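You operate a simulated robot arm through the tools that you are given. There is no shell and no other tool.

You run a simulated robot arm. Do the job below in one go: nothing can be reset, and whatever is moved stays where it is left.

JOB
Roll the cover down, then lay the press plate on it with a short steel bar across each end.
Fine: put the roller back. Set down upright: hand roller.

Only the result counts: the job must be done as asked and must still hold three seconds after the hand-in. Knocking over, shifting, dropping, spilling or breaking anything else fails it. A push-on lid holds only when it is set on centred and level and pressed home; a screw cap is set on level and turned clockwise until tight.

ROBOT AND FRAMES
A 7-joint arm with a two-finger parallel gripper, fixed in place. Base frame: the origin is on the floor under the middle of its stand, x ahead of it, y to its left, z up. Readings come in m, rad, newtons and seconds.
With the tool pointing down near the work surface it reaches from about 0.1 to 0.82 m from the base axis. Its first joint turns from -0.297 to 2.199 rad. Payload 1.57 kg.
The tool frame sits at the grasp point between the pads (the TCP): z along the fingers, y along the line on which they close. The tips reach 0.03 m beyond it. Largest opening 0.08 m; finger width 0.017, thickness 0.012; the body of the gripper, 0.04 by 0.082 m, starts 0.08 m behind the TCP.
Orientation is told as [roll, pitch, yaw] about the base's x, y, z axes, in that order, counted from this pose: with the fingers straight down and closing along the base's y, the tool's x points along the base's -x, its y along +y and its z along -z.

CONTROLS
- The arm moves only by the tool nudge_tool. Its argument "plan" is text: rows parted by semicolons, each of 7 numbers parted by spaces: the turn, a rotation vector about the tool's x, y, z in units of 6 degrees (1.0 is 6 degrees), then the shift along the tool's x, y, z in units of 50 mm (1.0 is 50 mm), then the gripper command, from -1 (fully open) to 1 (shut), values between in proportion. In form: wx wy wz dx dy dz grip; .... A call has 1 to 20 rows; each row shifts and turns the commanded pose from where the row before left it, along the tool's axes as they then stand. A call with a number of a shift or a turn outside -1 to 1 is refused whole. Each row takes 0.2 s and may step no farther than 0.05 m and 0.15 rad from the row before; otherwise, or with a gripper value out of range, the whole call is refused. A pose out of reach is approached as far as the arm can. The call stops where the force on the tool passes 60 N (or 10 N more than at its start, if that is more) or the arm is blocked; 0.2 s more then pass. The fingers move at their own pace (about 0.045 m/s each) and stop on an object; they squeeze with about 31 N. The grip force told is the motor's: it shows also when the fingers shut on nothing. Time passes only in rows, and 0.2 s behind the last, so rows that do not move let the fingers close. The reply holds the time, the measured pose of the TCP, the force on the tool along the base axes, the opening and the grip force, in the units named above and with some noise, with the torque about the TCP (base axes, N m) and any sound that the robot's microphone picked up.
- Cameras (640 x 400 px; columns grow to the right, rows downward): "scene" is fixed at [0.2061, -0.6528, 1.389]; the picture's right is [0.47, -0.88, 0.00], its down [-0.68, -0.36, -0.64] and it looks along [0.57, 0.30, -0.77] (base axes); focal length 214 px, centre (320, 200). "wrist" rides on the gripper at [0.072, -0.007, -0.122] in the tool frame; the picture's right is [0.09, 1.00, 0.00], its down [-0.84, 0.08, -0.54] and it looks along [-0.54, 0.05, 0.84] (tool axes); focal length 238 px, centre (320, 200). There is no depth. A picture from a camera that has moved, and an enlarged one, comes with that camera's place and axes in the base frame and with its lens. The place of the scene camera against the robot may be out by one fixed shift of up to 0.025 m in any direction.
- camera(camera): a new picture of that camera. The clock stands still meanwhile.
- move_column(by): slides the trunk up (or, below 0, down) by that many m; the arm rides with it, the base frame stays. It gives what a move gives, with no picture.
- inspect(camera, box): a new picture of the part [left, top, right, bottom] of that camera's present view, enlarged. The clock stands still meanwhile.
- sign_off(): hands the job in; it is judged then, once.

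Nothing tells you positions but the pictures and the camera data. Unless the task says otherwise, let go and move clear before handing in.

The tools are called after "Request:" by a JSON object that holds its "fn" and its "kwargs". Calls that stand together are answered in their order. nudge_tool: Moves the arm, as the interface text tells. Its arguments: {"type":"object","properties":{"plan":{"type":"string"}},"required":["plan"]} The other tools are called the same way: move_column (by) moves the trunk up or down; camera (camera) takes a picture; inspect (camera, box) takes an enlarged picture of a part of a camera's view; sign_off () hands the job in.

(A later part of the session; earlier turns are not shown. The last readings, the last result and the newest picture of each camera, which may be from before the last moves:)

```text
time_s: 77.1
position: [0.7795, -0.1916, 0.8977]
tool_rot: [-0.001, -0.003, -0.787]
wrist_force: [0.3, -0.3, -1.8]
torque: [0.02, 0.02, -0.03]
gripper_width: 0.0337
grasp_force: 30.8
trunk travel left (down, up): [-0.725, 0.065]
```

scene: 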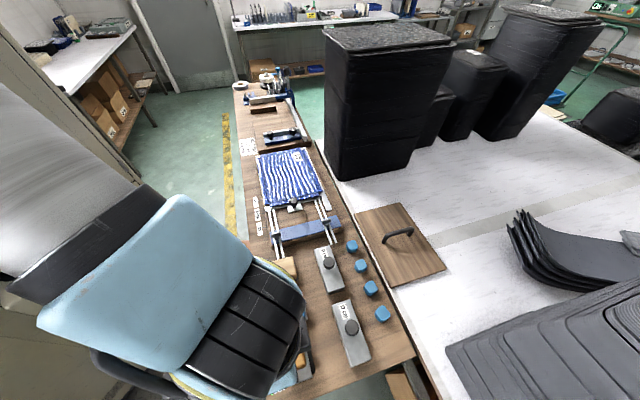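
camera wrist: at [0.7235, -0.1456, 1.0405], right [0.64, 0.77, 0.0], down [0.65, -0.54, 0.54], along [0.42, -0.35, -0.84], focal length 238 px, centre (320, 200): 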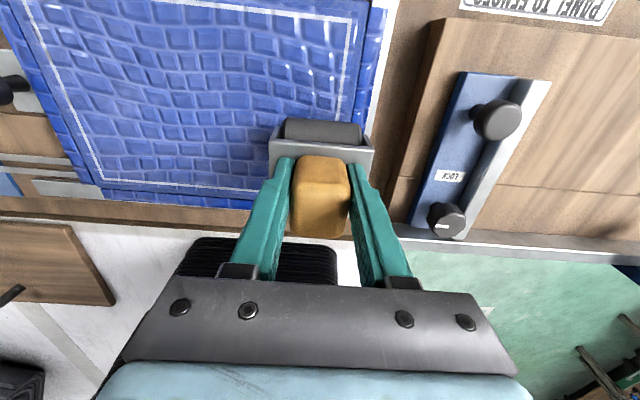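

Request:
{"fn": "nudge_tool", "kwargs": {"plan": "0 0 0 0 0 0.028 1;0 0 0 0 0 0 1"}}

```text
time_s: 77.7
position: [0.7781, -0.1907, 0.8979]
tool_rot: [-0.001, -0.005, -0.786]
wrist_force: [0.1, 0.8, 5.9]
torque: [-0.08, 0.21, -0.05]
gripper_width: 0.0336
grasp_force: 30.7
trunk travel left (down, up): [-0.725, 0.065]
```

Request:
{"fn": "nudge_tool", "kwargs": {"plan": "0 0 0 0 0 0.012 1;0 0 0 -0.3 0 0 1;0 0 0 -0.3 0 0 1;0 0 0 0 0 0 1"}}

```text
time_s: 78.7
position: [0.7996, -0.2125, 0.8967]
tool_rot: [-0.001, -0.004, -0.785]
wrist_force: [1.8, 0.8, 10.6]
torque: [-0.1, 0.24, 0.01]
gripper_width: 0.0337
grasp_force: 30.8
trunk travel left (down, up): [-0.725, 0.065]
```

Request:
{"fn": "nudge_tool", "kwargs": {"plan": "0 0 0 -0.25 0 0.008 1;0 0 0 -0.25 0 0 1;0 0 0 0 0 0 1"}}

```text
time_s: 79.5
position: [0.8179, -0.2309, 0.8969]
tool_rot: [-0.001, -0.003, -0.784]
wrist_force: [-0.9, 1.0, 10.3]
torque: [-0.01, 0.25, 0.01]
gripper_width: 0.0335
grasp_force: 30.9
trunk travel left (down, up): [-0.725, 0.065]
```

Request:
{"fn": "nudge_tool", "kwargs": {"plan": "0 0 0 -0.25 0 0.015 1;0 0 0 -0.25 0 0 1;0 0 0 0 0 0 1"}}

```text
time_s: 80.3
position: [0.8345, -0.2484, 0.8966]
tool_rot: [-0.002, -0.003, -0.787]
wrist_force: [1.5, 2.1, 21.4]
torque: [0.03, 0.38, -0.05]
gripper_width: 0.0334
grasp_force: 30.9
trunk travel left (down, up): [-0.725, 0.065]
```

Request:
{"fn": "nudge_tool", "kwargs": {"plan": "0 0 0 -0.15 0 0 1;0 0 0 0 0 0 1;0 0 0 0 0 -0.4 1;0 0 0 0 0 0 1"}}

Request:
{"fn": "inspect", "kwargs": {"camera": "wrist", "box": [200, 0, 440, 150]}}

```text
time_s: 81.3
position: [0.8391, -0.2538, 0.915]
tool_rot: [-0.003, 0.0, -0.785]
wrist_force: [0.0, 0.2, -2.3]
torque: [0.01, 0.04, -0.03]
gripper_width: 0.0341
grasp_force: 31.2
trunk travel left (down, up): [-0.725, 0.065]
```

```text
2.67 times, centred on (320, 75) of wrist
camera zoom: at [0.7839, -0.2086, 1.0354], right [0.64, 0.77, 0.0], down [0.65, -0.54, 0.54], along [0.42, -0.35, -0.84], focal length 636 px, centre (320, 533)
```

zoom: 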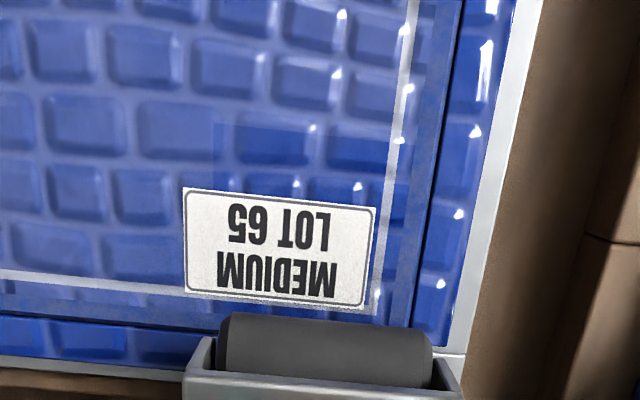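

That corner cell doesn't change with further rolling, and the outline on the cover shows it is now bonded down, so rolling is complete. I lift the roller and carry it back over its original place.

Request:
{"fn": "nudge_tool", "kwargs": {"plan": "0 0 0 0 0 -0.8 1;0 0 0 0 0 -0.9 1;0 0 0 0 0 0 1"}}

Request:
{"fn": "nudge_tool", "kwargs": {"plan": "0 0 0 0.1515 -0.544 0 1;0 0 0 0.2515 -0.844 0 1;0 0 0 0.2515 -0.844 0 1;0 0 0 0.2515 -0.844 0 1;0 0 0 0.2515 -0.844 0 1;0 0 0 0.2515 -0.844 0 1;0 0 0 0.2515 -0.844 0 1;0 0 0 0.2515 -0.844 0 1;0 0 0 0.2515 -0.844 0 1;0 0 0 0.2515 -0.844 0 1;0 0 0 0.2515 -0.844 0 1;0 0 0 0.2515 -0.844 0 1;0 0 0 0.2515 -0.844 0 1;0 0 0 0.2515 -0.844 0 1;0 0 0 0.2515 -0.844 0 1;0 0 0 0.2515 -0.844 0 1;0 0 0 0.1 -0.3 0 1;0 0 0 0 0 0 1;0 0 0 0 0 0 1"}}

Request:
{"fn": "camera", "kwargs": {"camera": "wrist"}}

Request:
{"fn": "inspect", "kwargs": {"camera": "scene", "box": [240, 140, 368, 220]}}

```text
time_s: 82.1
position: [0.839, -0.2532, 0.9996]
tool_rot: [-0.003, -0.002, -0.787]
wrist_force: [-0.2, 0.2, -2.4]
torque: [0.01, 0.03, -0.01]
gripper_width: 0.0338
grasp_force: 31.3
trunk travel left (down, up): [-0.725, 0.065]
```

```text
time_s: 86.1
position: [0.2172, -0.5885, 1.0005]
tool_rot: [-0.002, -0.001, -0.787]
wrist_force: [0.0, -0.6, -2.0]
torque: [-0.01, -0.01, -0.01]
gripper_width: 0.0334
grasp_force: 30.6
trunk travel left (down, up): [-0.725, 0.065]
```

```text
taken
camera wrist: at [0.1613, -0.5426, 1.1218], right [0.64, 0.77, 0.0], down [0.65, -0.54, 0.54], along [0.42, -0.35, -0.84], focal length 238 px, centre (320, 200)
```

wrist: 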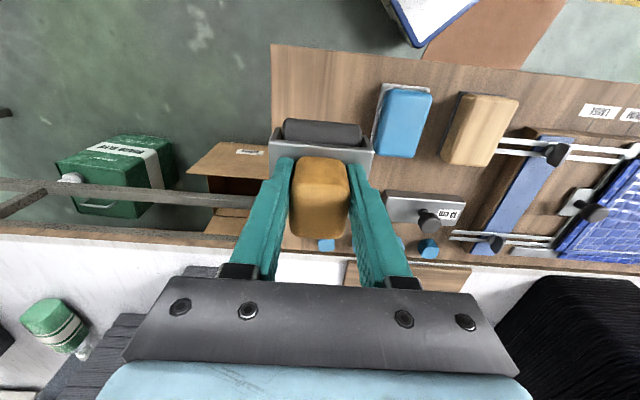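

```text
5.00 times, centred on (304, 180) of scene
camera zoom: at [0.2061, -0.6528, 1.389], right [0.47, -0.88, 0.0], down [-0.68, -0.36, -0.64], along [0.57, 0.3, -0.77], focal length 1072 px, centre (400, 300)
```

zoom: 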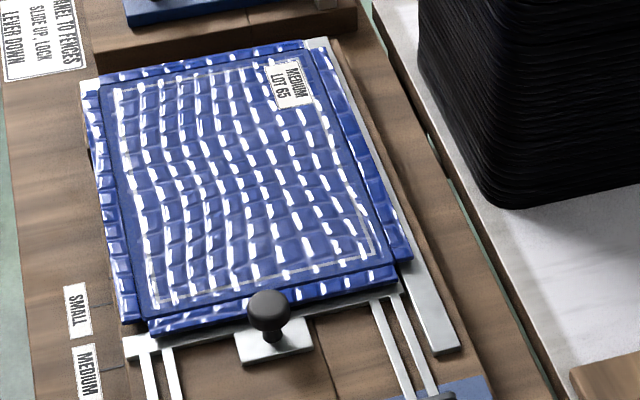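

The roller is back above its original spot. I lower it gently until it touches the bench.

Request:
{"fn": "nudge_tool", "kwargs": {"plan": "0 0 0 -0.04 0.03 0.6 1;0 0 0 0 0 0.7 1;0 0 0 0 0 0.7 1;0 0 0 0 0 0.4 1;0 0 0 0 0 0.2 1;0 0 0 0 0 0 1"}}

```text
time_s: 87.5
position: [0.2211, -0.5871, 0.8727]
tool_rot: [-0.001, -0.002, -0.786]
wrist_force: [0.7, -0.3, -1.7]
torque: [0.03, 0.03, -0.01]
gripper_width: 0.0337
grasp_force: 31.1
trunk travel left (down, up): [-0.725, 0.065]
```

Request:
{"fn": "nudge_tool", "kwargs": {"plan": "0 0 0 0 0 0.1 1;0 0 0 0 0 0.06 1;0 0 0 0 0 0 1"}}

```text
time_s: 88.3
position: [0.2213, -0.588, 0.8626]
tool_rot: [-0.002, -0.001, -0.785]
wrist_force: [-0.3, 0.1, -3.0]
torque: [0.01, 0.02, -0.02]
gripper_width: 0.0339
grasp_force: 30.8
trunk travel left (down, up): [-0.725, 0.065]
```

Request:
{"fn": "nudge_tool", "kwargs": {"plan": "0 0 0 0 0 0.04 1;0 0 0 0 0 0 1"}}

```text
time_s: 88.9
position: [0.2216, -0.5884, 0.8581]
tool_rot: [-0.001, -0.002, -0.786]
wrist_force: [0.7, -0.6, -2.3]
torque: [-0.01, 0.02, -0.01]
gripper_width: 0.034
grasp_force: 30.7
trunk travel left (down, up): [-0.725, 0.065]
```

Request:
{"fn": "nudge_tool", "kwargs": {"plan": "0 0 0 0 0 0.03 1;0 0 0 0 0 0 1"}}

```text
time_s: 89.5
position: [0.2227, -0.5867, 0.8581]
tool_rot: [-0.002, -0.003, -0.784]
wrist_force: [-0.1, 0.1, -1.9]
torque: [0.0, -0.03, 0.0]
gripper_width: 0.0337
grasp_force: 31.1
trunk travel left (down, up): [-0.725, 0.065]
```

Request:
{"fn": "nudge_tool", "kwargs": {"plan": "0 0 0 0 0 0.03 1;0 0 0 0 0 0 1"}}

```text
time_s: 90.1
position: [0.2234, -0.589, 0.8569]
tool_rot: [0.0, -0.002, -0.787]
wrist_force: [-0.5, -0.1, -2.3]
torque: [-0.02, -0.01, 0.02]
gripper_width: 0.0338
grasp_force: 30.6
trunk travel left (down, up): [-0.725, 0.065]
```

Request:
{"fn": "nudge_tool", "kwargs": {"plan": "0 0 0 0 0 0.03 1;0 0 0 0 0 0 1"}}

```text
time_s: 90.7
position: [0.2226, -0.5883, 0.858]
tool_rot: [-0.001, -0.004, -0.785]
wrist_force: [1.4, 0.8, 8.6]
torque: [0.31, -0.24, -0.04]
gripper_width: 0.0338
grasp_force: 30.6
trunk travel left (down, up): [-0.725, 0.065]
```

Touchdown. I relax the press, open the fingers partway and lift straight up.

Request:
{"fn": "nudge_tool", "kwargs": {"plan": "0 0 0 0 0 -0.015 1;0 0 0 0 0 0 -0.2;0 0 0 0 0 0 -0.2;0 0 0 0 0 0 -0.2;0 0 0 0 0 -0.1 -0.2;0 0 0 0 0 -0.4 -0.2;0 0 0 0 0 -0.8 -0.2;0 0 0 0 0 -0.8 -0.2;0 0 0 0 0 -0.8 -0.2;0 0 0 0 0 0 -0.2"}}

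Request:
{"fn": "camera", "kwargs": {"camera": "wrist"}}

Request:
{"fn": "inspect", "kwargs": {"camera": "wrist", "box": [250, 60, 410, 160]}}

```text
time_s: 92.9
position: [0.2236, -0.59, 1.0036]
tool_rot: [-0.002, -0.001, -0.785]
wrist_force: [0.3, 0.7, 0.4]
torque: [-0.01, 0.03, -0.01]
gripper_width: 0.0481
grasp_force: 0.0
trunk travel left (down, up): [-0.725, 0.065]
```

```text
taken
camera wrist: at [0.1683, -0.5449, 1.1238], right [0.64, 0.77, 0.0], down [0.65, -0.54, 0.54], along [0.42, -0.35, -0.84], focal length 238 px, centre (320, 200)
```

wrist: 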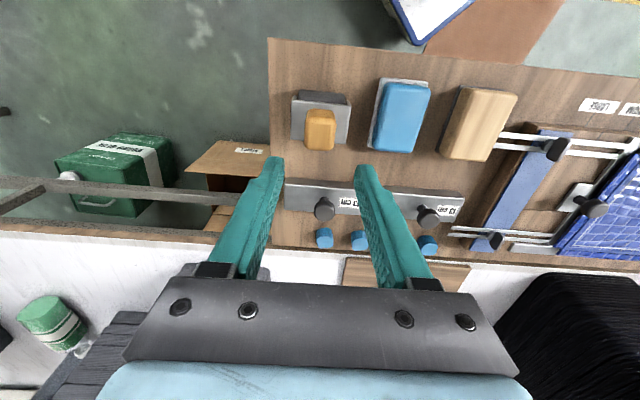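

```text
4.00 times, centred on (330, 110) of wrist
camera zoom: at [0.1683, -0.5449, 1.1238], right [0.64, 0.77, 0.0], down [0.65, -0.54, 0.54], along [0.42, -0.35, -0.84], focal length 953 px, centre (280, 560)
```

zoom: 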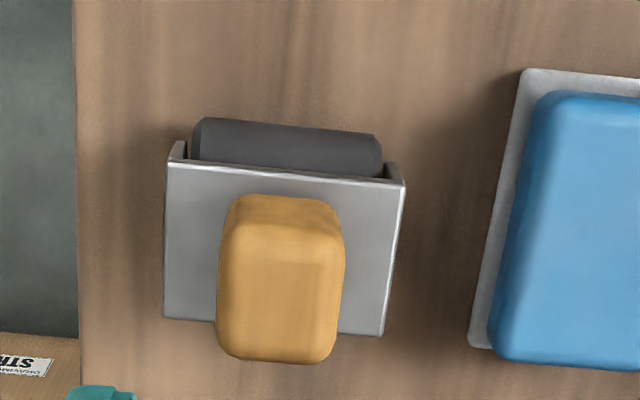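

The roller is back upright in its original place. Next is the press plate on the white table; I move out toward it (staying high) for a close view.

Request:
{"fn": "nudge_tool", "kwargs": {"plan": "0 0 0 -0.3 0.4 -0.1 -0.2;0 0 0 -0.45 0.6 -0.15 -0.2;0 0 0 -0.45 0.6 -0.15 -0.2;0 0 0 -0.45 0.6 -0.15 -0.2;0 0 0 -0.45 0.6 -0.15 -0.2;0 0 0 -0.45 0.6 -0.15 -0.2;0 0 0 -0.45 0.6 -0.15 -0.2;0 0 0 0 0 0 -0.2"}}

Request:
{"fn": "camera", "kwargs": {"camera": "wrist"}}

Request:
{"fn": "inspect", "kwargs": {"camera": "wrist", "box": [260, 140, 420, 240]}}

```text
time_s: 94.7
position: [0.4698, -0.5542, 1.0513]
tool_rot: [-0.003, -0.002, -0.785]
wrist_force: [0.1, -0.4, -0.4]
torque: [0.03, 0.02, 0.0]
gripper_width: 0.0481
grasp_force: 0.1
trunk travel left (down, up): [-0.725, 0.065]
```

```text
taken
camera wrist: at [0.4147, -0.5085, 1.1721], right [0.64, 0.77, 0.0], down [0.65, -0.54, 0.54], along [0.42, -0.35, -0.84], focal length 238 px, centre (320, 200)
```

wrist: 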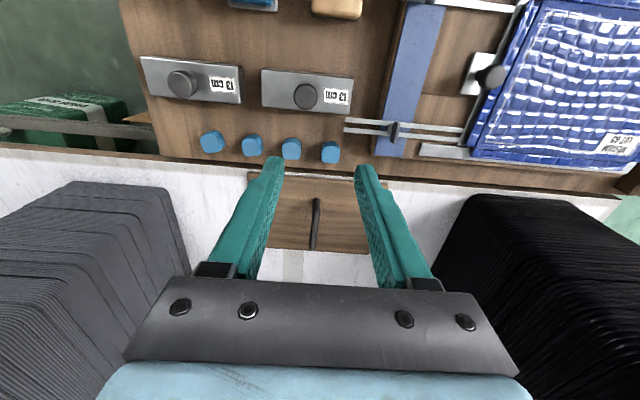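

```text
4.00 times, centred on (340, 190) of wrist
camera zoom: at [0.4147, -0.5085, 1.1721], right [0.64, 0.77, 0.0], down [0.65, -0.54, 0.54], along [0.42, -0.35, -0.84], focal length 953 px, centre (240, 240)
```

zoom: 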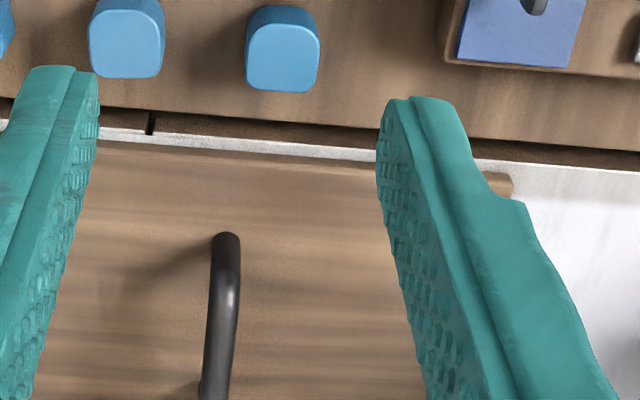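

The plate with its handle (running across the bench direction) lies ahead at about v≈0.93. I move further out and lower for a second view, testing reach.

Request:
{"fn": "nudge_tool", "kwargs": {"plan": "0 0 0 -0.6 0.04 0.2 -0.2;0 0 0 -0.6 0.04 0.2 -0.2;0 0 0 -0.6 0.04 0.2 -0.2;0 0 0 -0.6 0.02 0.2 -0.2;0 0 0 0 0 0 -0.2"}}

Request:
{"fn": "camera", "kwargs": {"camera": "wrist"}}

Request:
{"fn": "inspect", "kwargs": {"camera": "wrist", "box": [240, 130, 400, 230]}}

```text
time_s: 95.9
position: [0.5614, -0.6322, 1.0107]
tool_rot: [-0.003, -0.001, -0.784]
wrist_force: [0.4, 0.3, 0.0]
torque: [0.06, -0.03, -0.01]
gripper_width: 0.048
grasp_force: 0.1
trunk travel left (down, up): [-0.725, 0.065]
```

```text
taken
camera wrist: at [0.5052, -0.5878, 1.1323], right [0.64, 0.77, 0.0], down [0.65, -0.54, 0.54], along [0.42, -0.35, -0.84], focal length 238 px, centre (320, 200)
```

wrist: 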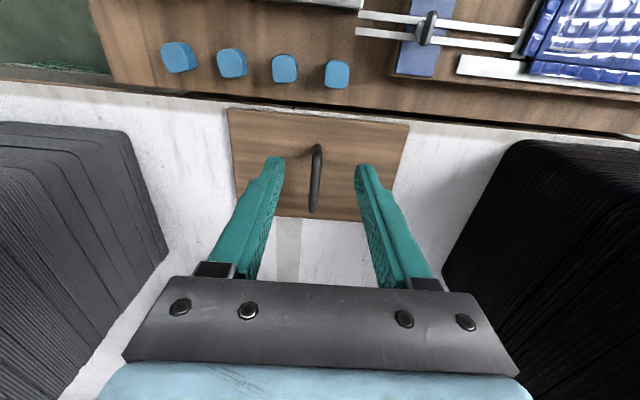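

```text
4.00 times, centred on (320, 180) of wrist
camera zoom: at [0.5052, -0.5878, 1.1323], right [0.64, 0.77, 0.0], down [0.65, -0.54, 0.54], along [0.42, -0.35, -0.84], focal length 953 px, centre (320, 280)
```

zoom: 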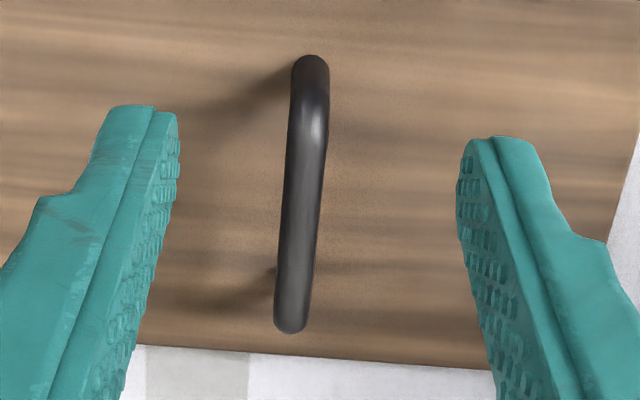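

The plate's handle centre is at about u≈-0.051, v≈0.95, bar top z≈0.815, plate top z≈0.780. I test reaching above the handle with the tool vertical, at a safe height.

Request:
{"fn": "nudge_tool", "kwargs": {"plan": "0 0 0 -0.5 0.01 0.2 -0.2;0 0 0 -0.5 0.01 0.2 -0.2;0 0 0 -0.5 0.01 0.2 -0.2;0 0 0 -0.5 0 0.2 -0.2;0 0 0 0 0 0 -0.2;0 0 0 0 0 0 -0.2"}}

Request:
{"fn": "camera", "kwargs": {"camera": "wrist"}}

Request:
{"fn": "camera", "kwargs": {"camera": "scene"}}

```text
time_s: 97.3
position: [0.6326, -0.7047, 0.973]
tool_rot: [-0.002, -0.001, -0.784]
wrist_force: [-0.3, 0.5, -0.1]
torque: [0.01, -0.01, 0.0]
gripper_width: 0.0481
grasp_force: 0.2
trunk travel left (down, up): [-0.725, 0.065]
```

```text
taken
camera wrist: at [0.5769, -0.6588, 1.0936], right [0.64, 0.77, 0.0], down [0.65, -0.54, 0.54], along [0.42, -0.35, -0.84], focal length 238 px, centre (320, 200)
```

wrist: 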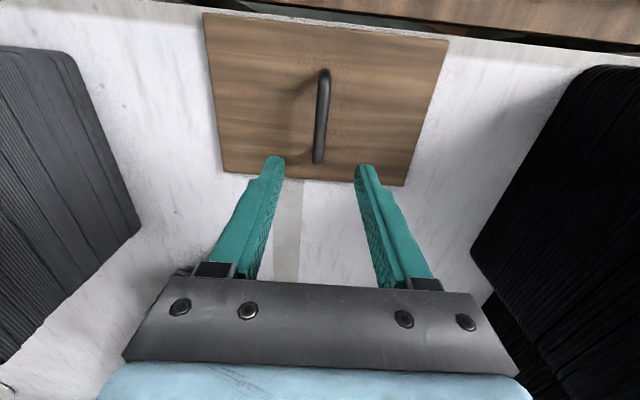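

```text
taken
```

scene: 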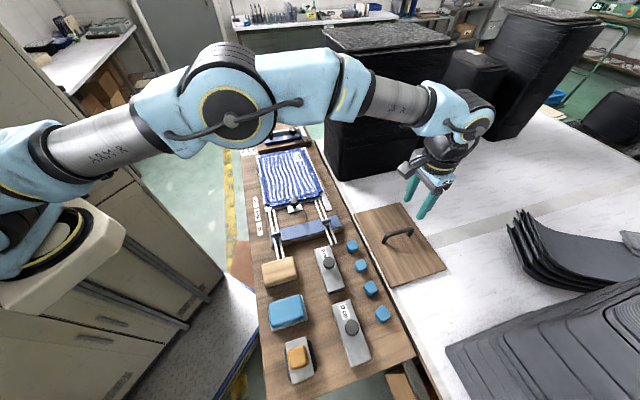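

Reach is fine here. I zoom to centre precisely on the handle before descending.

Request:
{"fn": "inspect", "kwargs": {"camera": "wrist", "box": [240, 50, 400, 150]}}

Request:
{"fn": "inspect", "kwargs": {"camera": "wrist", "box": [190, 0, 462, 170]}}

```text
4.00 times, centred on (320, 100) of wrist
camera zoom: at [0.5769, -0.6588, 1.0936], right [0.64, 0.77, 0.0], down [0.65, -0.54, 0.54], along [0.42, -0.35, -0.84], focal length 953 px, centre (320, 600)
```

zoom: 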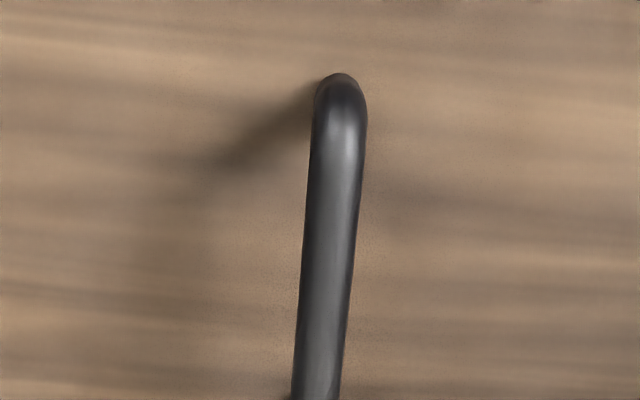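

```text
2.35 times, centred on (326, 85) of wrist
camera zoom: at [0.5769, -0.6588, 1.0936], right [0.64, 0.77, 0.0], down [0.65, -0.54, 0.54], along [0.42, -0.35, -0.84], focal length 561 px, centre (306, 471)
```

zoom: 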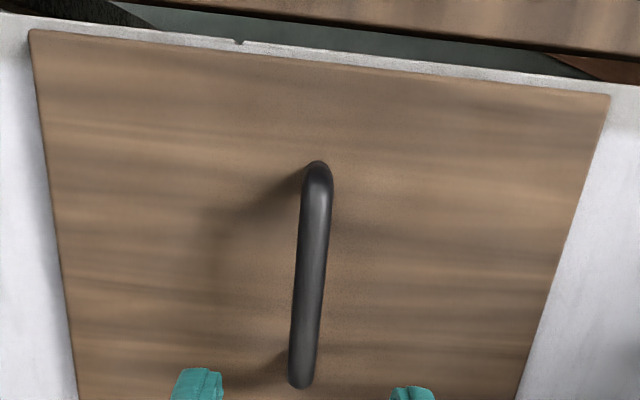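

The gripper is centred on the handle to within ~2 mm and aligned. I descend to just above it.

Request:
{"fn": "nudge_tool", "kwargs": {"plan": "0 0 0 -0.04 0 0.6 -0.2;0 0 0 0 0 0.7 -0.2;0 0 0 0 0 0.7 -0.2;0 0 0 0 0 0.5 -0.2;0 0 0 0 0 0.25 -0.2;0 0 0 0 0 0 -0.2"}}

Request:
{"fn": "camera", "kwargs": {"camera": "wrist"}}

Request:
{"fn": "inspect", "kwargs": {"camera": "wrist", "box": [240, 100, 400, 200]}}

```text
time_s: 98.7
position: [0.6324, -0.7043, 0.8329]
tool_rot: [-0.002, -0.001, -0.785]
wrist_force: [0.4, 0.1, 0.0]
torque: [-0.01, 0.02, 0.02]
gripper_width: 0.048
grasp_force: 0.3
trunk travel left (down, up): [-0.725, 0.065]
```

```text
taken
camera wrist: at [0.5767, -0.6585, 0.9548], right [0.64, 0.77, 0.0], down [0.65, -0.54, 0.54], along [0.42, -0.35, -0.84], focal length 238 px, centre (320, 200)
```

wrist: 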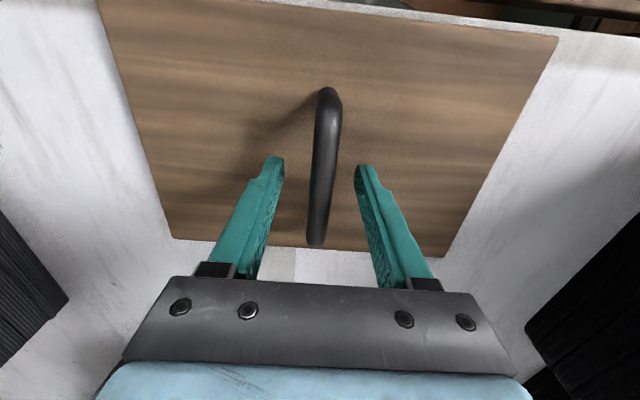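

```text
4.00 times, centred on (320, 150) of wrist
camera zoom: at [0.5767, -0.6585, 0.9548], right [0.64, 0.77, 0.0], down [0.65, -0.54, 0.54], along [0.42, -0.35, -0.84], focal length 953 px, centre (320, 400)
```

zoom: 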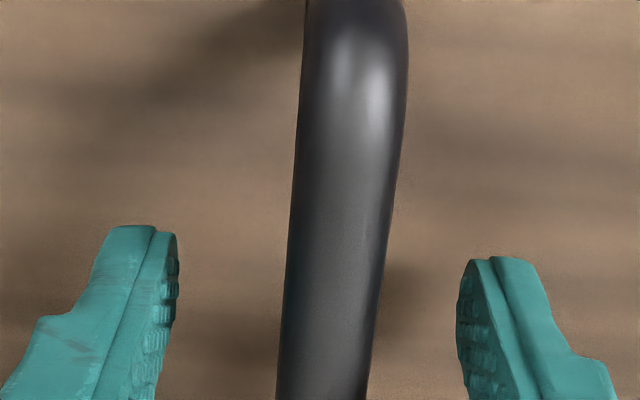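

The handle bar is right between the pads (bar centre z≈0.836). I go 4 mm lower and close on it.

Request:
{"fn": "nudge_tool", "kwargs": {"plan": "0 0 0 0 0 0.08 -0.2;0 0 0 0 0 0 0.2;0 0 0 0 0 0 1;0 0 0 0 0 0 1;0 0 0 0 0 0 1;0 0 0 0 0 0 1"}}

Request:
{"fn": "inspect", "kwargs": {"camera": "wrist", "box": [240, 100, 400, 200]}}

```text
time_s: 100.1
position: [0.6313, -0.7032, 0.8302]
tool_rot: [-0.003, -0.002, -0.785]
wrist_force: [0.4, 0.2, -0.2]
torque: [0.0, -0.04, -0.01]
gripper_width: 0.0137
grasp_force: 30.1
trunk travel left (down, up): [-0.725, 0.065]
```

```text
4.00 times, centred on (320, 150) of wrist
camera zoom: at [0.5769, -0.6587, 0.9511], right [0.64, 0.77, 0.0], down [0.65, -0.54, 0.54], along [0.42, -0.35, -0.84], focal length 953 px, centre (320, 400)
```

zoom: 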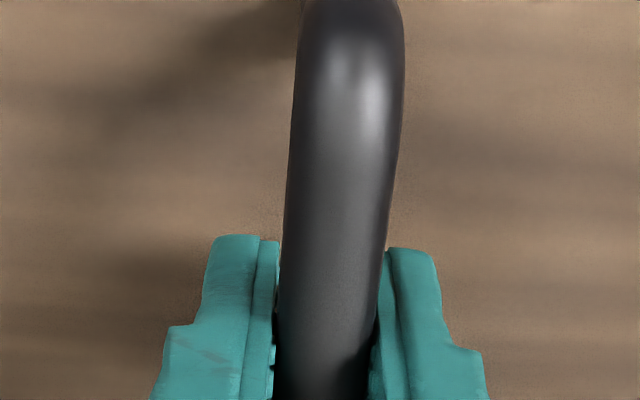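

Handle gripped (13.7 mm). I lift slowly and check the weight and level.

Request:
{"fn": "nudge_tool", "kwargs": {"plan": "0 0 0 0 0 -0.06 1;0 0 0 0 0 -0.06 1;0 0 0 0 0 -0.06 1;0 0 0 0 0 -0.08 1;0 0 0 0 0 -0.1 1;0 0 0 0 0 0 1"}}

Request:
{"fn": "camera", "kwargs": {"camera": "wrist"}}

```text
time_s: 101.5
position: [0.6315, -0.7041, 0.8486]
tool_rot: [-0.002, -0.002, -0.785]
wrist_force: [0.2, 0.1, -2.8]
torque: [0.0, 0.0, -0.05]
gripper_width: 0.0134
grasp_force: 29.8
trunk travel left (down, up): [-0.725, 0.065]
```

```text
taken
camera wrist: at [0.5768, -0.6588, 0.9695], right [0.64, 0.77, 0.0], down [0.65, -0.54, 0.54], along [0.42, -0.35, -0.84], focal length 238 px, centre (320, 200)
```

wrist: 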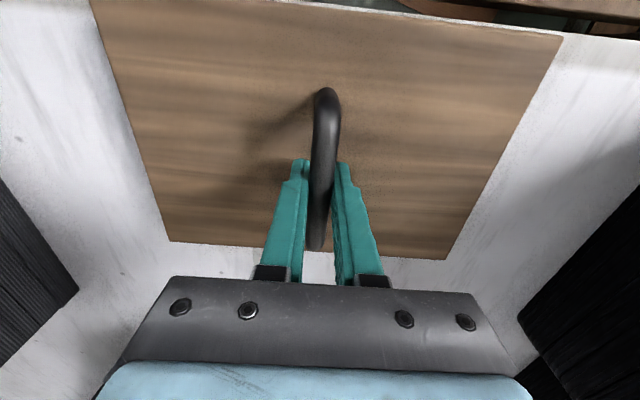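

The plate is lifted (≈0.28 kg), level. I raise it further and bring it back over the bench first, then along to the cover, keeping clear of the black stacks.

Request:
{"fn": "nudge_tool", "kwargs": {"plan": "0 0 0 0 0 -0.2 1;0 0 0 0 0 -0.4 1;0 0 0 0 0 -0.5 1;0 0 0 0 0 -0.5 1;0 0 0 0 0 -0.5 1;0 0 0 0 0 -0.4 1;0 0 0 0 0 -0.3 1;0 0 0 0 0 -0.2 1;0 0 0 0.2 0 0 1;0 0 0 0.4 0 0 1;0 0 0 0.6 0 0 1;0 0 0 0.6 0 0 1;0 0 0 0.6 0 0 1;0 0 0 0.6 0 0 1;0 0 0 0.6 0 0 1;0 0 0 0.6 0 0 1;0 0 0 0.5 0 0 1;0 0 0 0.4 0 0 1;0 0 0 0.19 0 0 1;0 0 0 0 0 0 1"}}

Request:
{"fn": "camera", "kwargs": {"camera": "wrist"}}

```text
time_s: 105.7
position: [0.4449, -0.5159, 0.9982]
tool_rot: [-0.003, -0.002, -0.786]
wrist_force: [-0.7, 0.4, -3.2]
torque: [0.01, 0.01, 0.01]
gripper_width: 0.0136
grasp_force: 30.4
trunk travel left (down, up): [-0.725, 0.065]
```

```text
taken
camera wrist: at [0.3898, -0.4714, 1.119], right [0.64, 0.77, 0.0], down [0.65, -0.54, 0.54], along [0.42, -0.35, -0.84], focal length 238 px, centre (320, 200)
```

wrist: 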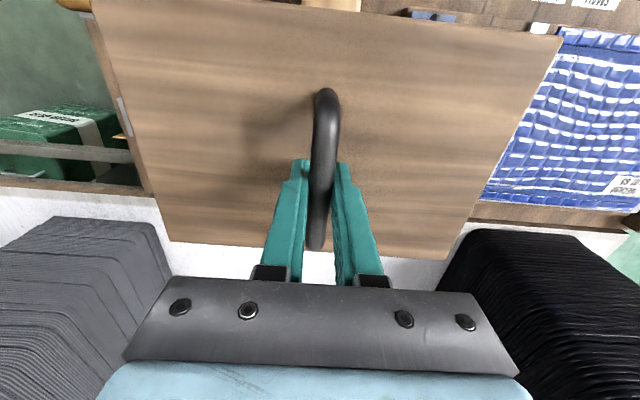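

The plate rides level in the gripper. I carry it along the bench until it's above the cover centre (u≈0.313, v≈0.679).

Request:
{"fn": "nudge_tool", "kwargs": {"plan": "0 0 0 0.07 0.2 0 1;0 0 0 0 0.4 0 1;0 0 0 0 0.6 0 1;0 0 0 0 0.6 0 1;0 0 0 0 0.6 0 1;0 0 0 0 0.6 0 1;0 0 0 0 0.6 0 1;0 0 0 0 0.6 0 1;0 0 0 0 0.6 0 1;0 0 0 0 0.6 0 1;0 0 0 0 0.6 0 1;0 0 0 0 0.6 0 1;0 0 0 0 0.4 0 1;0 0 0 0 0.284 0 1;0 0 0 0 0 0 1;0 0 0 0 0 0 1"}}

Request:
{"fn": "nudge_tool", "kwargs": {"plan": "0 0 0 0 0 0 1"}}

Request:
{"fn": "nudge_tool", "kwargs": {"plan": "0 0 0 0 0 0 1"}}

Request:
{"fn": "camera", "kwargs": {"camera": "wrist"}}

Request:
{"fn": "inspect", "kwargs": {"camera": "scene", "box": [240, 130, 368, 210]}}

```text
time_s: 109.1
position: [0.7019, -0.2551, 0.9968]
tool_rot: [-0.002, -0.001, -0.787]
wrist_force: [0.4, 0.8, -3.9]
torque: [0.01, -0.01, 0.0]
gripper_width: 0.0133
grasp_force: 30.6
trunk travel left (down, up): [-0.725, 0.065]
```

```text
time_s: 109.5
position: [0.702, -0.256, 0.9961]
tool_rot: [-0.002, -0.001, -0.785]
wrist_force: [0.5, -0.3, -3.1]
torque: [0.01, -0.02, 0.0]
gripper_width: 0.0133
grasp_force: 30.2
trunk travel left (down, up): [-0.725, 0.065]
```

```text
time_s: 109.9
position: [0.7028, -0.2568, 0.9967]
tool_rot: [-0.001, -0.002, -0.785]
wrist_force: [0.2, -0.7, -3.8]
torque: [-0.02, 0.0, -0.02]
gripper_width: 0.0133
grasp_force: 30.0
trunk travel left (down, up): [-0.725, 0.065]
```

```text
taken
camera wrist: at [0.6464, -0.2111, 1.1177], right [0.64, 0.77, 0.0], down [0.65, -0.54, 0.54], along [0.42, -0.35, -0.84], focal length 238 px, centre (320, 200)
```

wrist: 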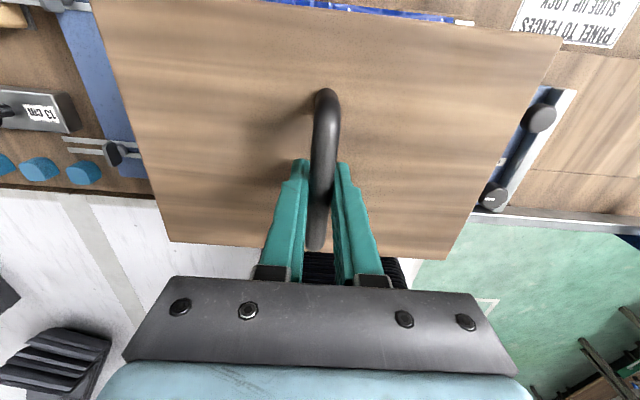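

```text
5.00 times, centred on (304, 170) of scene
camera zoom: at [0.2061, -0.6528, 1.389], right [0.47, -0.88, 0.0], down [-0.68, -0.36, -0.64], along [0.57, 0.3, -0.77], focal length 1072 px, centre (400, 350)
```

zoom: 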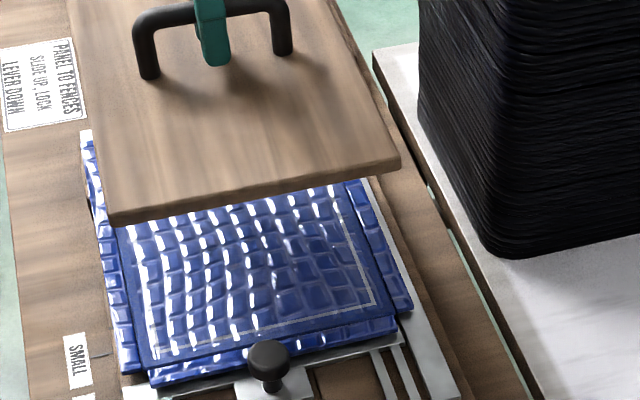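

Plate is above the cover. I lower it to ~2 cm above and check alignment from the scene camera.

Request:
{"fn": "nudge_tool", "kwargs": {"plan": "0 0 0 0 -0.05 0.3 1;0 0 0 0 0 0.5 1;0 0 0 0 0 0.6 1;0 0 0 0 0 0.5 1;0 0 0 0 0 0.3 1;0 0 0 0 0 0 1"}}

Request:
{"fn": "inspect", "kwargs": {"camera": "scene", "box": [240, 130, 368, 210]}}

Request:
{"fn": "camera", "kwargs": {"camera": "wrist"}}

```text
time_s: 111.3
position: [0.6991, -0.2577, 0.889]
tool_rot: [-0.002, -0.001, -0.786]
wrist_force: [-0.8, 0.5, -3.6]
torque: [0.06, -0.01, 0.01]
gripper_width: 0.0134
grasp_force: 30.4
trunk travel left (down, up): [-0.725, 0.065]
```

```text
5.00 times, centred on (304, 170) of scene
camera zoom: at [0.2061, -0.6528, 1.389], right [0.47, -0.88, 0.0], down [-0.68, -0.36, -0.64], along [0.57, 0.3, -0.77], focal length 1072 px, centre (400, 350)
```

zoom: 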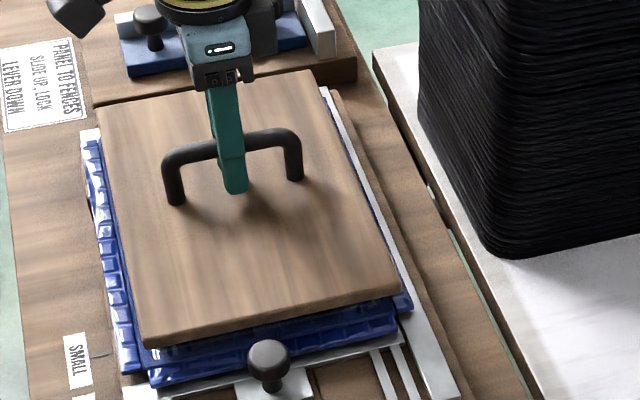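

```text
taken
camera wrist: at [0.6443, -0.2126, 1.0089], right [0.64, 0.77, 0.0], down [0.65, -0.54, 0.54], along [0.42, -0.35, -0.84], focal length 238 px, centre (320, 200)
```

wrist: 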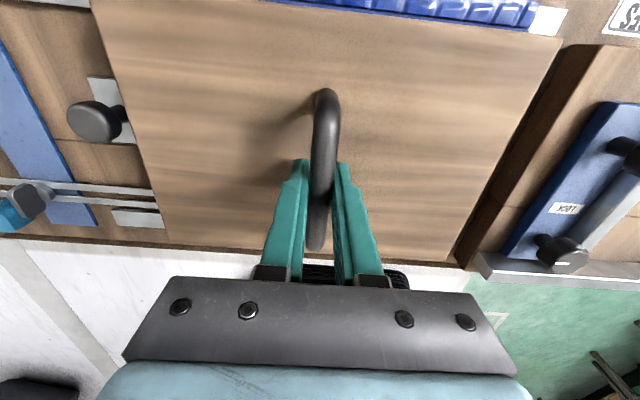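

Request:
{"fn": "nudge_tool", "kwargs": {"plan": "0 0 0 0 0 0.15 1;0 0 0 0 0 0.1 1;0 0 0 0 0 0 1"}}

Request:
{"fn": "inspect", "kwargs": {"camera": "scene", "box": [240, 130, 368, 210]}}

Request:
{"fn": "inspect", "kwargs": {"camera": "wrist", "box": [80, 0, 240, 100]}}

Request:
{"fn": "inspect", "kwargs": {"camera": "wrist", "box": [420, 0, 580, 100]}}

Request:
{"fn": "inspect", "kwargs": {"camera": "wrist", "box": [120, 200, 280, 300]}}

```text
time_s: 112.1
position: [0.6989, -0.2591, 0.8757]
tool_rot: [-0.002, -0.002, -0.783]
wrist_force: [-0.8, 0.3, -3.1]
torque: [-0.02, 0.02, -0.01]
gripper_width: 0.0134
grasp_force: 30.2
trunk travel left (down, up): [-0.725, 0.065]
```

```text
5.00 times, centred on (304, 170) of scene
camera zoom: at [0.2061, -0.6528, 1.389], right [0.47, -0.88, 0.0], down [-0.68, -0.36, -0.64], along [0.57, 0.3, -0.77], focal length 1072 px, centre (400, 350)
```

zoom: 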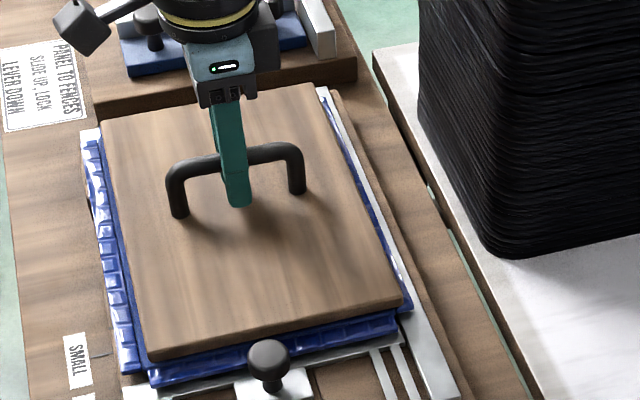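

```text
4.00 times, centred on (160, 50) of wrist
camera zoom: at [0.6445, -0.2135, 0.996], right [0.64, 0.77, 0.0], down [0.65, -0.54, 0.54], along [0.42, -0.35, -0.84], focal length 953 px, centre (960, 800)
```

zoom: 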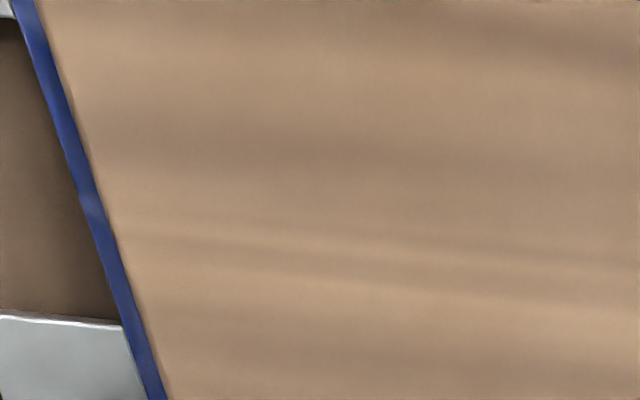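

```text
4.00 times, centred on (500, 50) of wrist
camera zoom: at [0.6445, -0.2135, 0.996], right [0.64, 0.77, 0.0], down [0.65, -0.54, 0.54], along [0.42, -0.35, -0.84], focal length 953 px, centre (-400, 800)
```

zoom: 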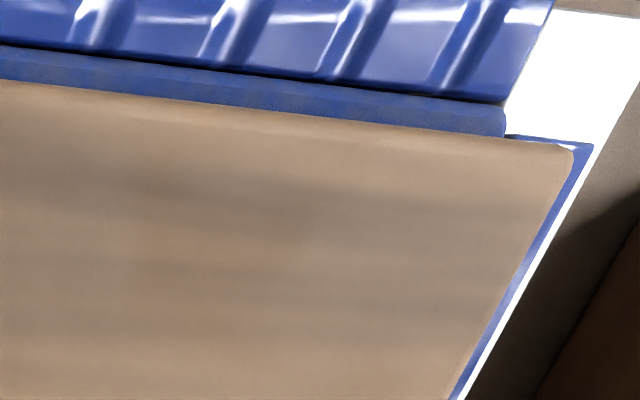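

```text
4.00 times, centred on (200, 250) of wrist
camera zoom: at [0.6445, -0.2135, 0.996], right [0.64, 0.77, 0.0], down [0.65, -0.54, 0.54], along [0.42, -0.35, -0.84], focal length 953 px, centre (800, 0)
```

zoom: 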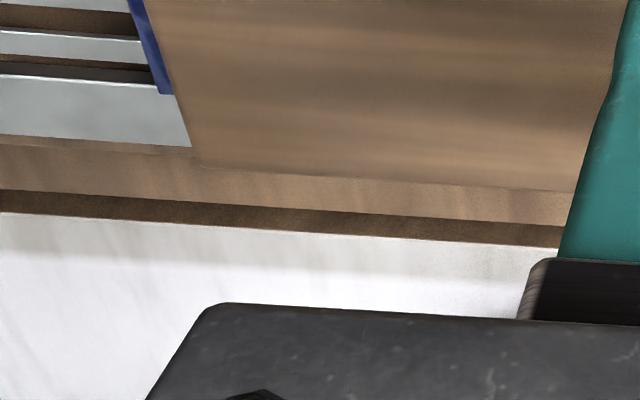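

The plate is nearly centred; my comparison of edges suggests shifting it ~4 mm toward me. I apply that and lower in small steps until contact.

Request:
{"fn": "nudge_tool", "kwargs": {"plan": "0 0 0 0.08 0 0.04 1;0 0 0 0 0 0.04 1;0 0 0 0 0 0 1"}}

```text
time_s: 112.9
position: [0.6962, -0.2558, 0.8721]
tool_rot: [-0.003, -0.003, -0.785]
wrist_force: [-1.4, -0.5, 3.9]
torque: [-0.01, 0.04, 0.02]
gripper_width: 0.0133
grasp_force: 29.9
trunk travel left (down, up): [-0.725, 0.065]
```

The plate has touched down evenly on the cover (7 N). I check alignment before releasing.

Request:
{"fn": "inspect", "kwargs": {"camera": "scene", "box": [240, 130, 368, 210]}}

Request:
{"fn": "inspect", "kwargs": {"camera": "wrist", "box": [420, 0, 580, 100]}}

Request:
{"fn": "inspect", "kwargs": {"camera": "wrist", "box": [80, 0, 240, 100]}}

Request:
{"fn": "inspect", "kwargs": {"camera": "wrist", "box": [120, 180, 280, 280]}}

Request:
{"fn": "inspect", "kwargs": {"camera": "wrist", "box": [390, 180, 550, 280]}}

```text
5.00 times, centred on (304, 170) of scene
camera zoom: at [0.2061, -0.6528, 1.389], right [0.47, -0.88, 0.0], down [-0.68, -0.36, -0.64], along [0.57, 0.3, -0.77], focal length 1072 px, centre (400, 350)
```

zoom: 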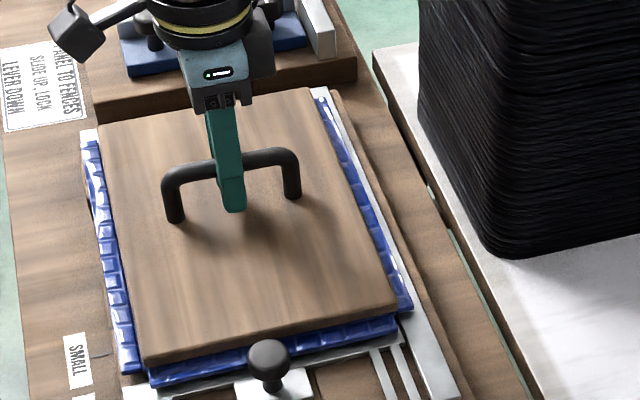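

```text
4.00 times, centred on (500, 50) of wrist
camera zoom: at [0.6412, -0.211, 0.9925], right [0.64, 0.77, 0.0], down [0.65, -0.53, 0.54], along [0.42, -0.35, -0.84], focal length 953 px, centre (-400, 800)
```

zoom: 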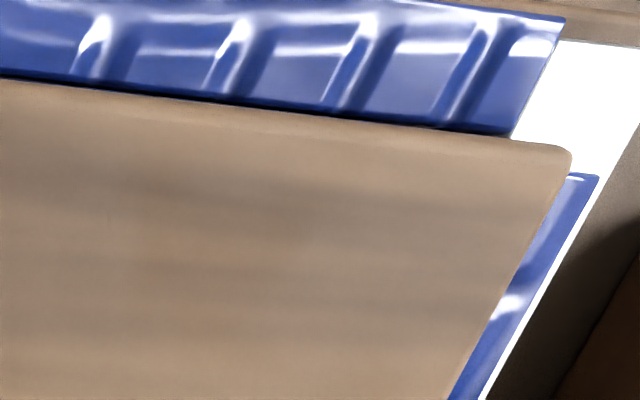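

```text
4.00 times, centred on (160, 50) of wrist
camera zoom: at [0.6412, -0.211, 0.9925], right [0.64, 0.77, 0.0], down [0.65, -0.53, 0.54], along [0.42, -0.35, -0.84], focal length 953 px, centre (960, 800)
```

zoom: 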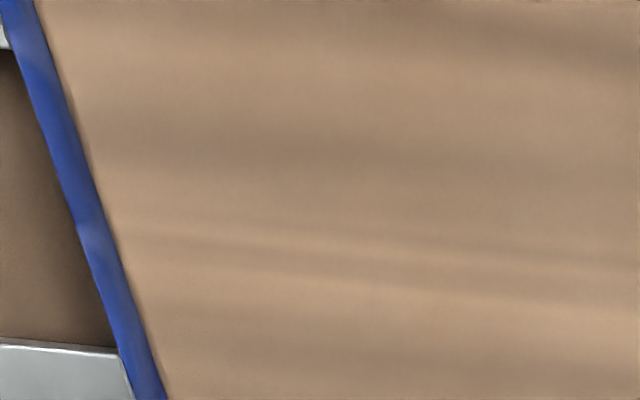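

```text
4.00 times, centred on (200, 230) of wrist
camera zoom: at [0.6412, -0.211, 0.9925], right [0.64, 0.77, 0.0], down [0.65, -0.53, 0.54], along [0.42, -0.35, -0.84], focal length 953 px, centre (800, 80)
```

zoom: 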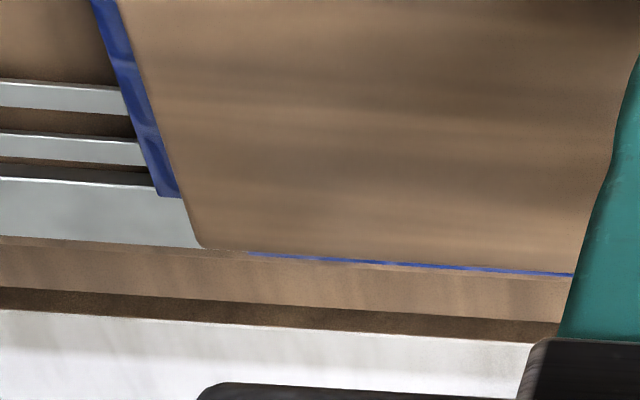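

```text
4.00 times, centred on (470, 230) of wrist
camera zoom: at [0.6412, -0.211, 0.9925], right [0.64, 0.77, 0.0], down [0.65, -0.53, 0.54], along [0.42, -0.35, -0.84], focal length 953 px, centre (-280, 80)
```

zoom: 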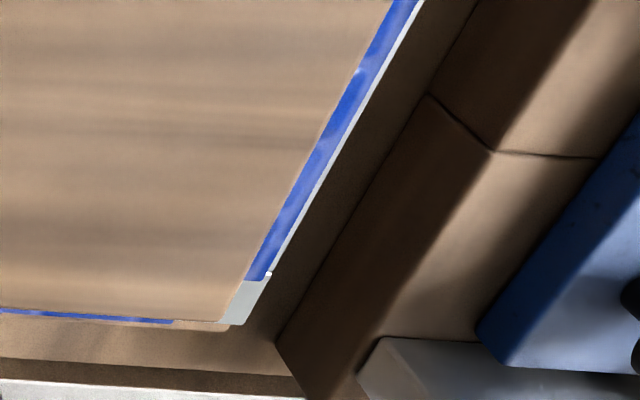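

The plate covers the panel evenly: flaps show equally on left/right, and near/far edges line up. I relax the press, open the fingers and rise straight up.

Request:
{"fn": "nudge_tool", "kwargs": {"plan": "0 0 0 0 0 -0.015 1;0 0 0 0 0 0 1;0 0 0 0 0 0 0.2;0 0 0 0 0 0 0.2;0 0 0 0 0 0 0.2;0 0 0 0 0 -0.1 0.2;0 0 0 0 0 -0.3 0.2;0 0 0 0 0 -0.6 0.2;0 0 0 0 0 -0.8 0.2;0 0 0 0 0 -0.8 0.2;0 0 0 0 0 0 0.2"}}

Request:
{"fn": "camera", "kwargs": {"camera": "wrist"}}

Request:
{"fn": "inspect", "kwargs": {"camera": "scene", "box": [240, 130, 368, 210]}}

```text
time_s: 115.3
position: [0.6963, -0.2575, 1.003]
tool_rot: [-0.002, -0.002, -0.783]
wrist_force: [-0.1, 0.9, 0.2]
torque: [0.0, 0.02, 0.05]
gripper_width: 0.032
grasp_force: 0.0
trunk travel left (down, up): [-0.725, 0.065]
```

```text
taken
camera wrist: at [0.6409, -0.2119, 1.1239], right [0.64, 0.77, 0.0], down [0.65, -0.54, 0.54], along [0.42, -0.35, -0.84], focal length 238 px, centre (320, 200)
```

wrist: 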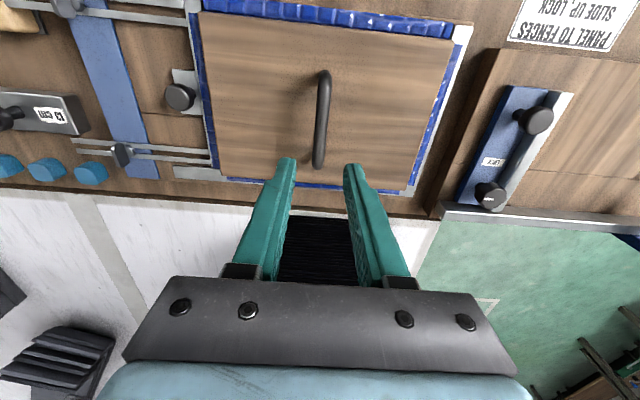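

```text
5.00 times, centred on (304, 170) of scene
camera zoom: at [0.2061, -0.6528, 1.389], right [0.47, -0.88, 0.0], down [-0.68, -0.36, -0.64], along [0.57, 0.3, -0.77], focal length 1072 px, centre (400, 350)
```

zoom: 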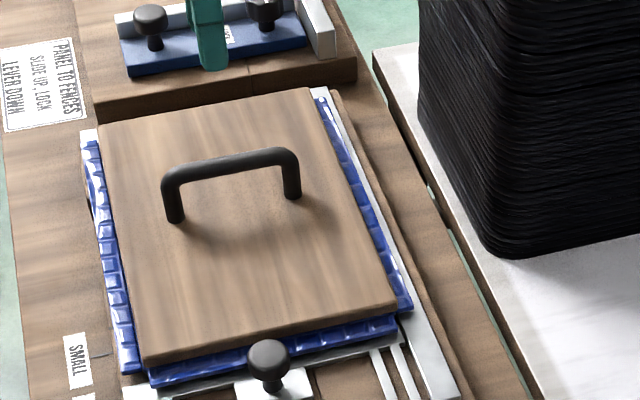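

The plate is well placed. Next I go back to the two 13 cm bars and look at them from above.

Request:
{"fn": "nudge_tool", "kwargs": {"plan": "0 0 0 0.1 -0.5 0 0.2;0 0 0 0.12 -0.7 0 0.2;0 0 0 0.12 -0.7 0 0.2;0 0 0 0.12 -0.7 0 0.2;0 0 0 0.12 -0.7 0 0.2;0 0 0 0.12 -0.7 0 0.2;0 0 0 0.12 -0.7 0 0.2;0 0 0 0.12 -0.7 0 0.2;0 0 0 0.12 -0.7 0 0.2;0 0 0 0.12 -0.7 0 0.2;0 0 0 0.12 -0.7 0 0.2;0 0 0 0.1 -0.7 0 0.2;0 0 0 0 0 0 0.2"}}

Request:
{"fn": "camera", "kwargs": {"camera": "wrist"}}

Request:
{"fn": "inspect", "kwargs": {"camera": "wrist", "box": [200, 80, 360, 180]}}

Request:
{"fn": "inspect", "kwargs": {"camera": "wrist", "box": [300, 80, 460, 180]}}

```text
time_s: 118.1
position: [0.3567, -0.4937, 1.0046]
tool_rot: [-0.002, -0.001, -0.786]
wrist_force: [0.2, 0.3, 0.6]
torque: [0.01, -0.01, -0.01]
gripper_width: 0.032
grasp_force: 0.0
trunk travel left (down, up): [-0.725, 0.065]
```

```text
taken
camera wrist: at [0.3011, -0.4492, 1.1248], right [0.64, 0.77, 0.0], down [0.65, -0.53, 0.54], along [0.42, -0.35, -0.84], focal length 238 px, centre (320, 200)
```

wrist: 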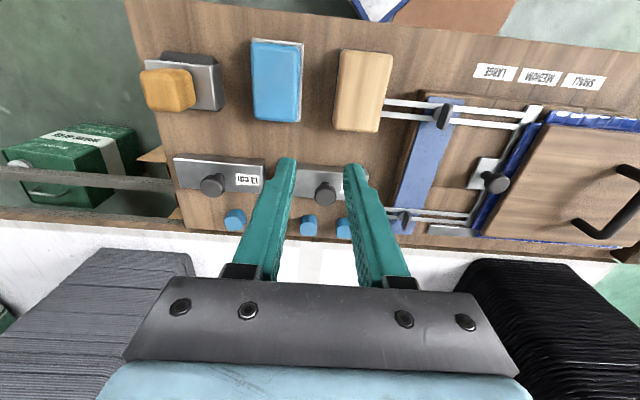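

```text
4.00 times, centred on (280, 130) of wrist
camera zoom: at [0.3011, -0.4492, 1.1248], right [0.64, 0.77, 0.0], down [0.65, -0.53, 0.54], along [0.42, -0.35, -0.84], focal length 953 px, centre (480, 480)
```

zoom: 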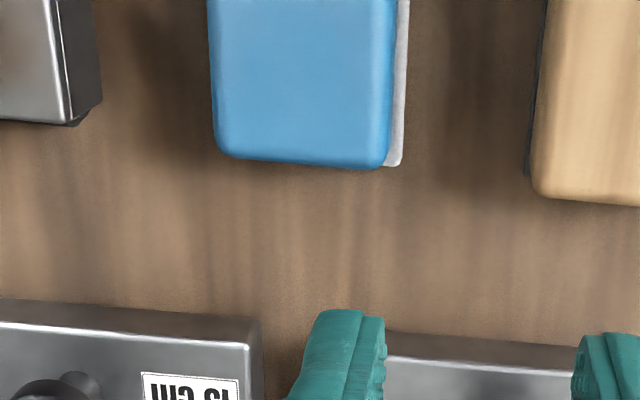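

```text
4.00 times, centred on (380, 130) of wrist
camera zoom: at [0.3011, -0.4492, 1.1248], right [0.64, 0.77, 0.0], down [0.65, -0.53, 0.54], along [0.42, -0.35, -0.84], focal length 953 px, centre (80, 480)
```

zoom: 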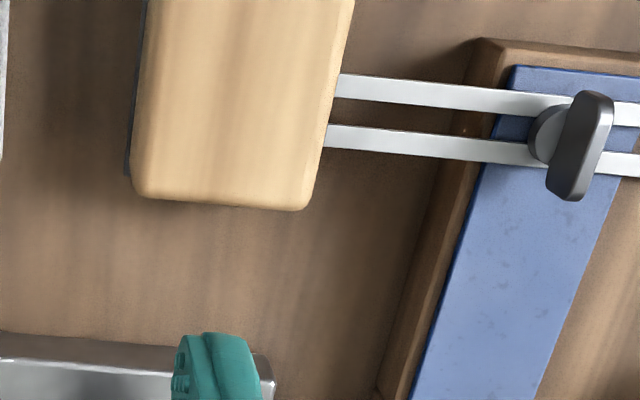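

Request:
{"fn": "inspect", "kwargs": {"camera": "wrist", "box": [160, 140, 320, 240]}}

Request:
{"fn": "inspect", "kwargs": {"camera": "wrist", "box": [260, 140, 420, 240]}}

```text
4.00 times, centred on (240, 190) of wrist
camera zoom: at [0.3011, -0.4492, 1.1248], right [0.64, 0.77, 0.0], down [0.65, -0.53, 0.54], along [0.42, -0.35, -0.84], focal length 953 px, centre (640, 240)
```

zoom: 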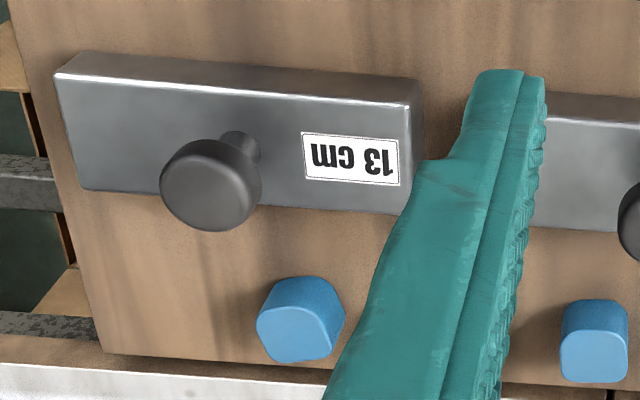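

```text
4.00 times, centred on (340, 190) of wrist
camera zoom: at [0.3011, -0.4492, 1.1248], right [0.64, 0.77, 0.0], down [0.65, -0.53, 0.54], along [0.42, -0.35, -0.84], focal length 953 px, centre (240, 240)
```

zoom: 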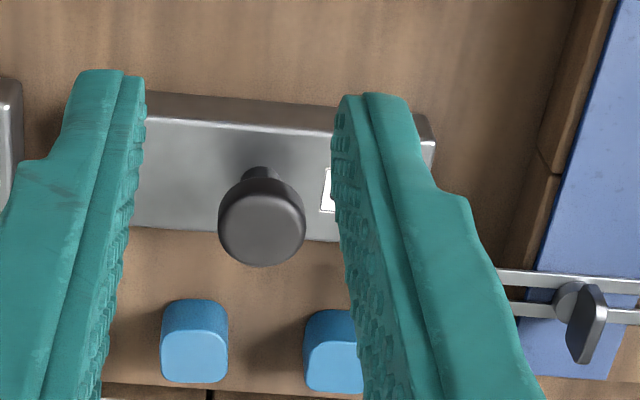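

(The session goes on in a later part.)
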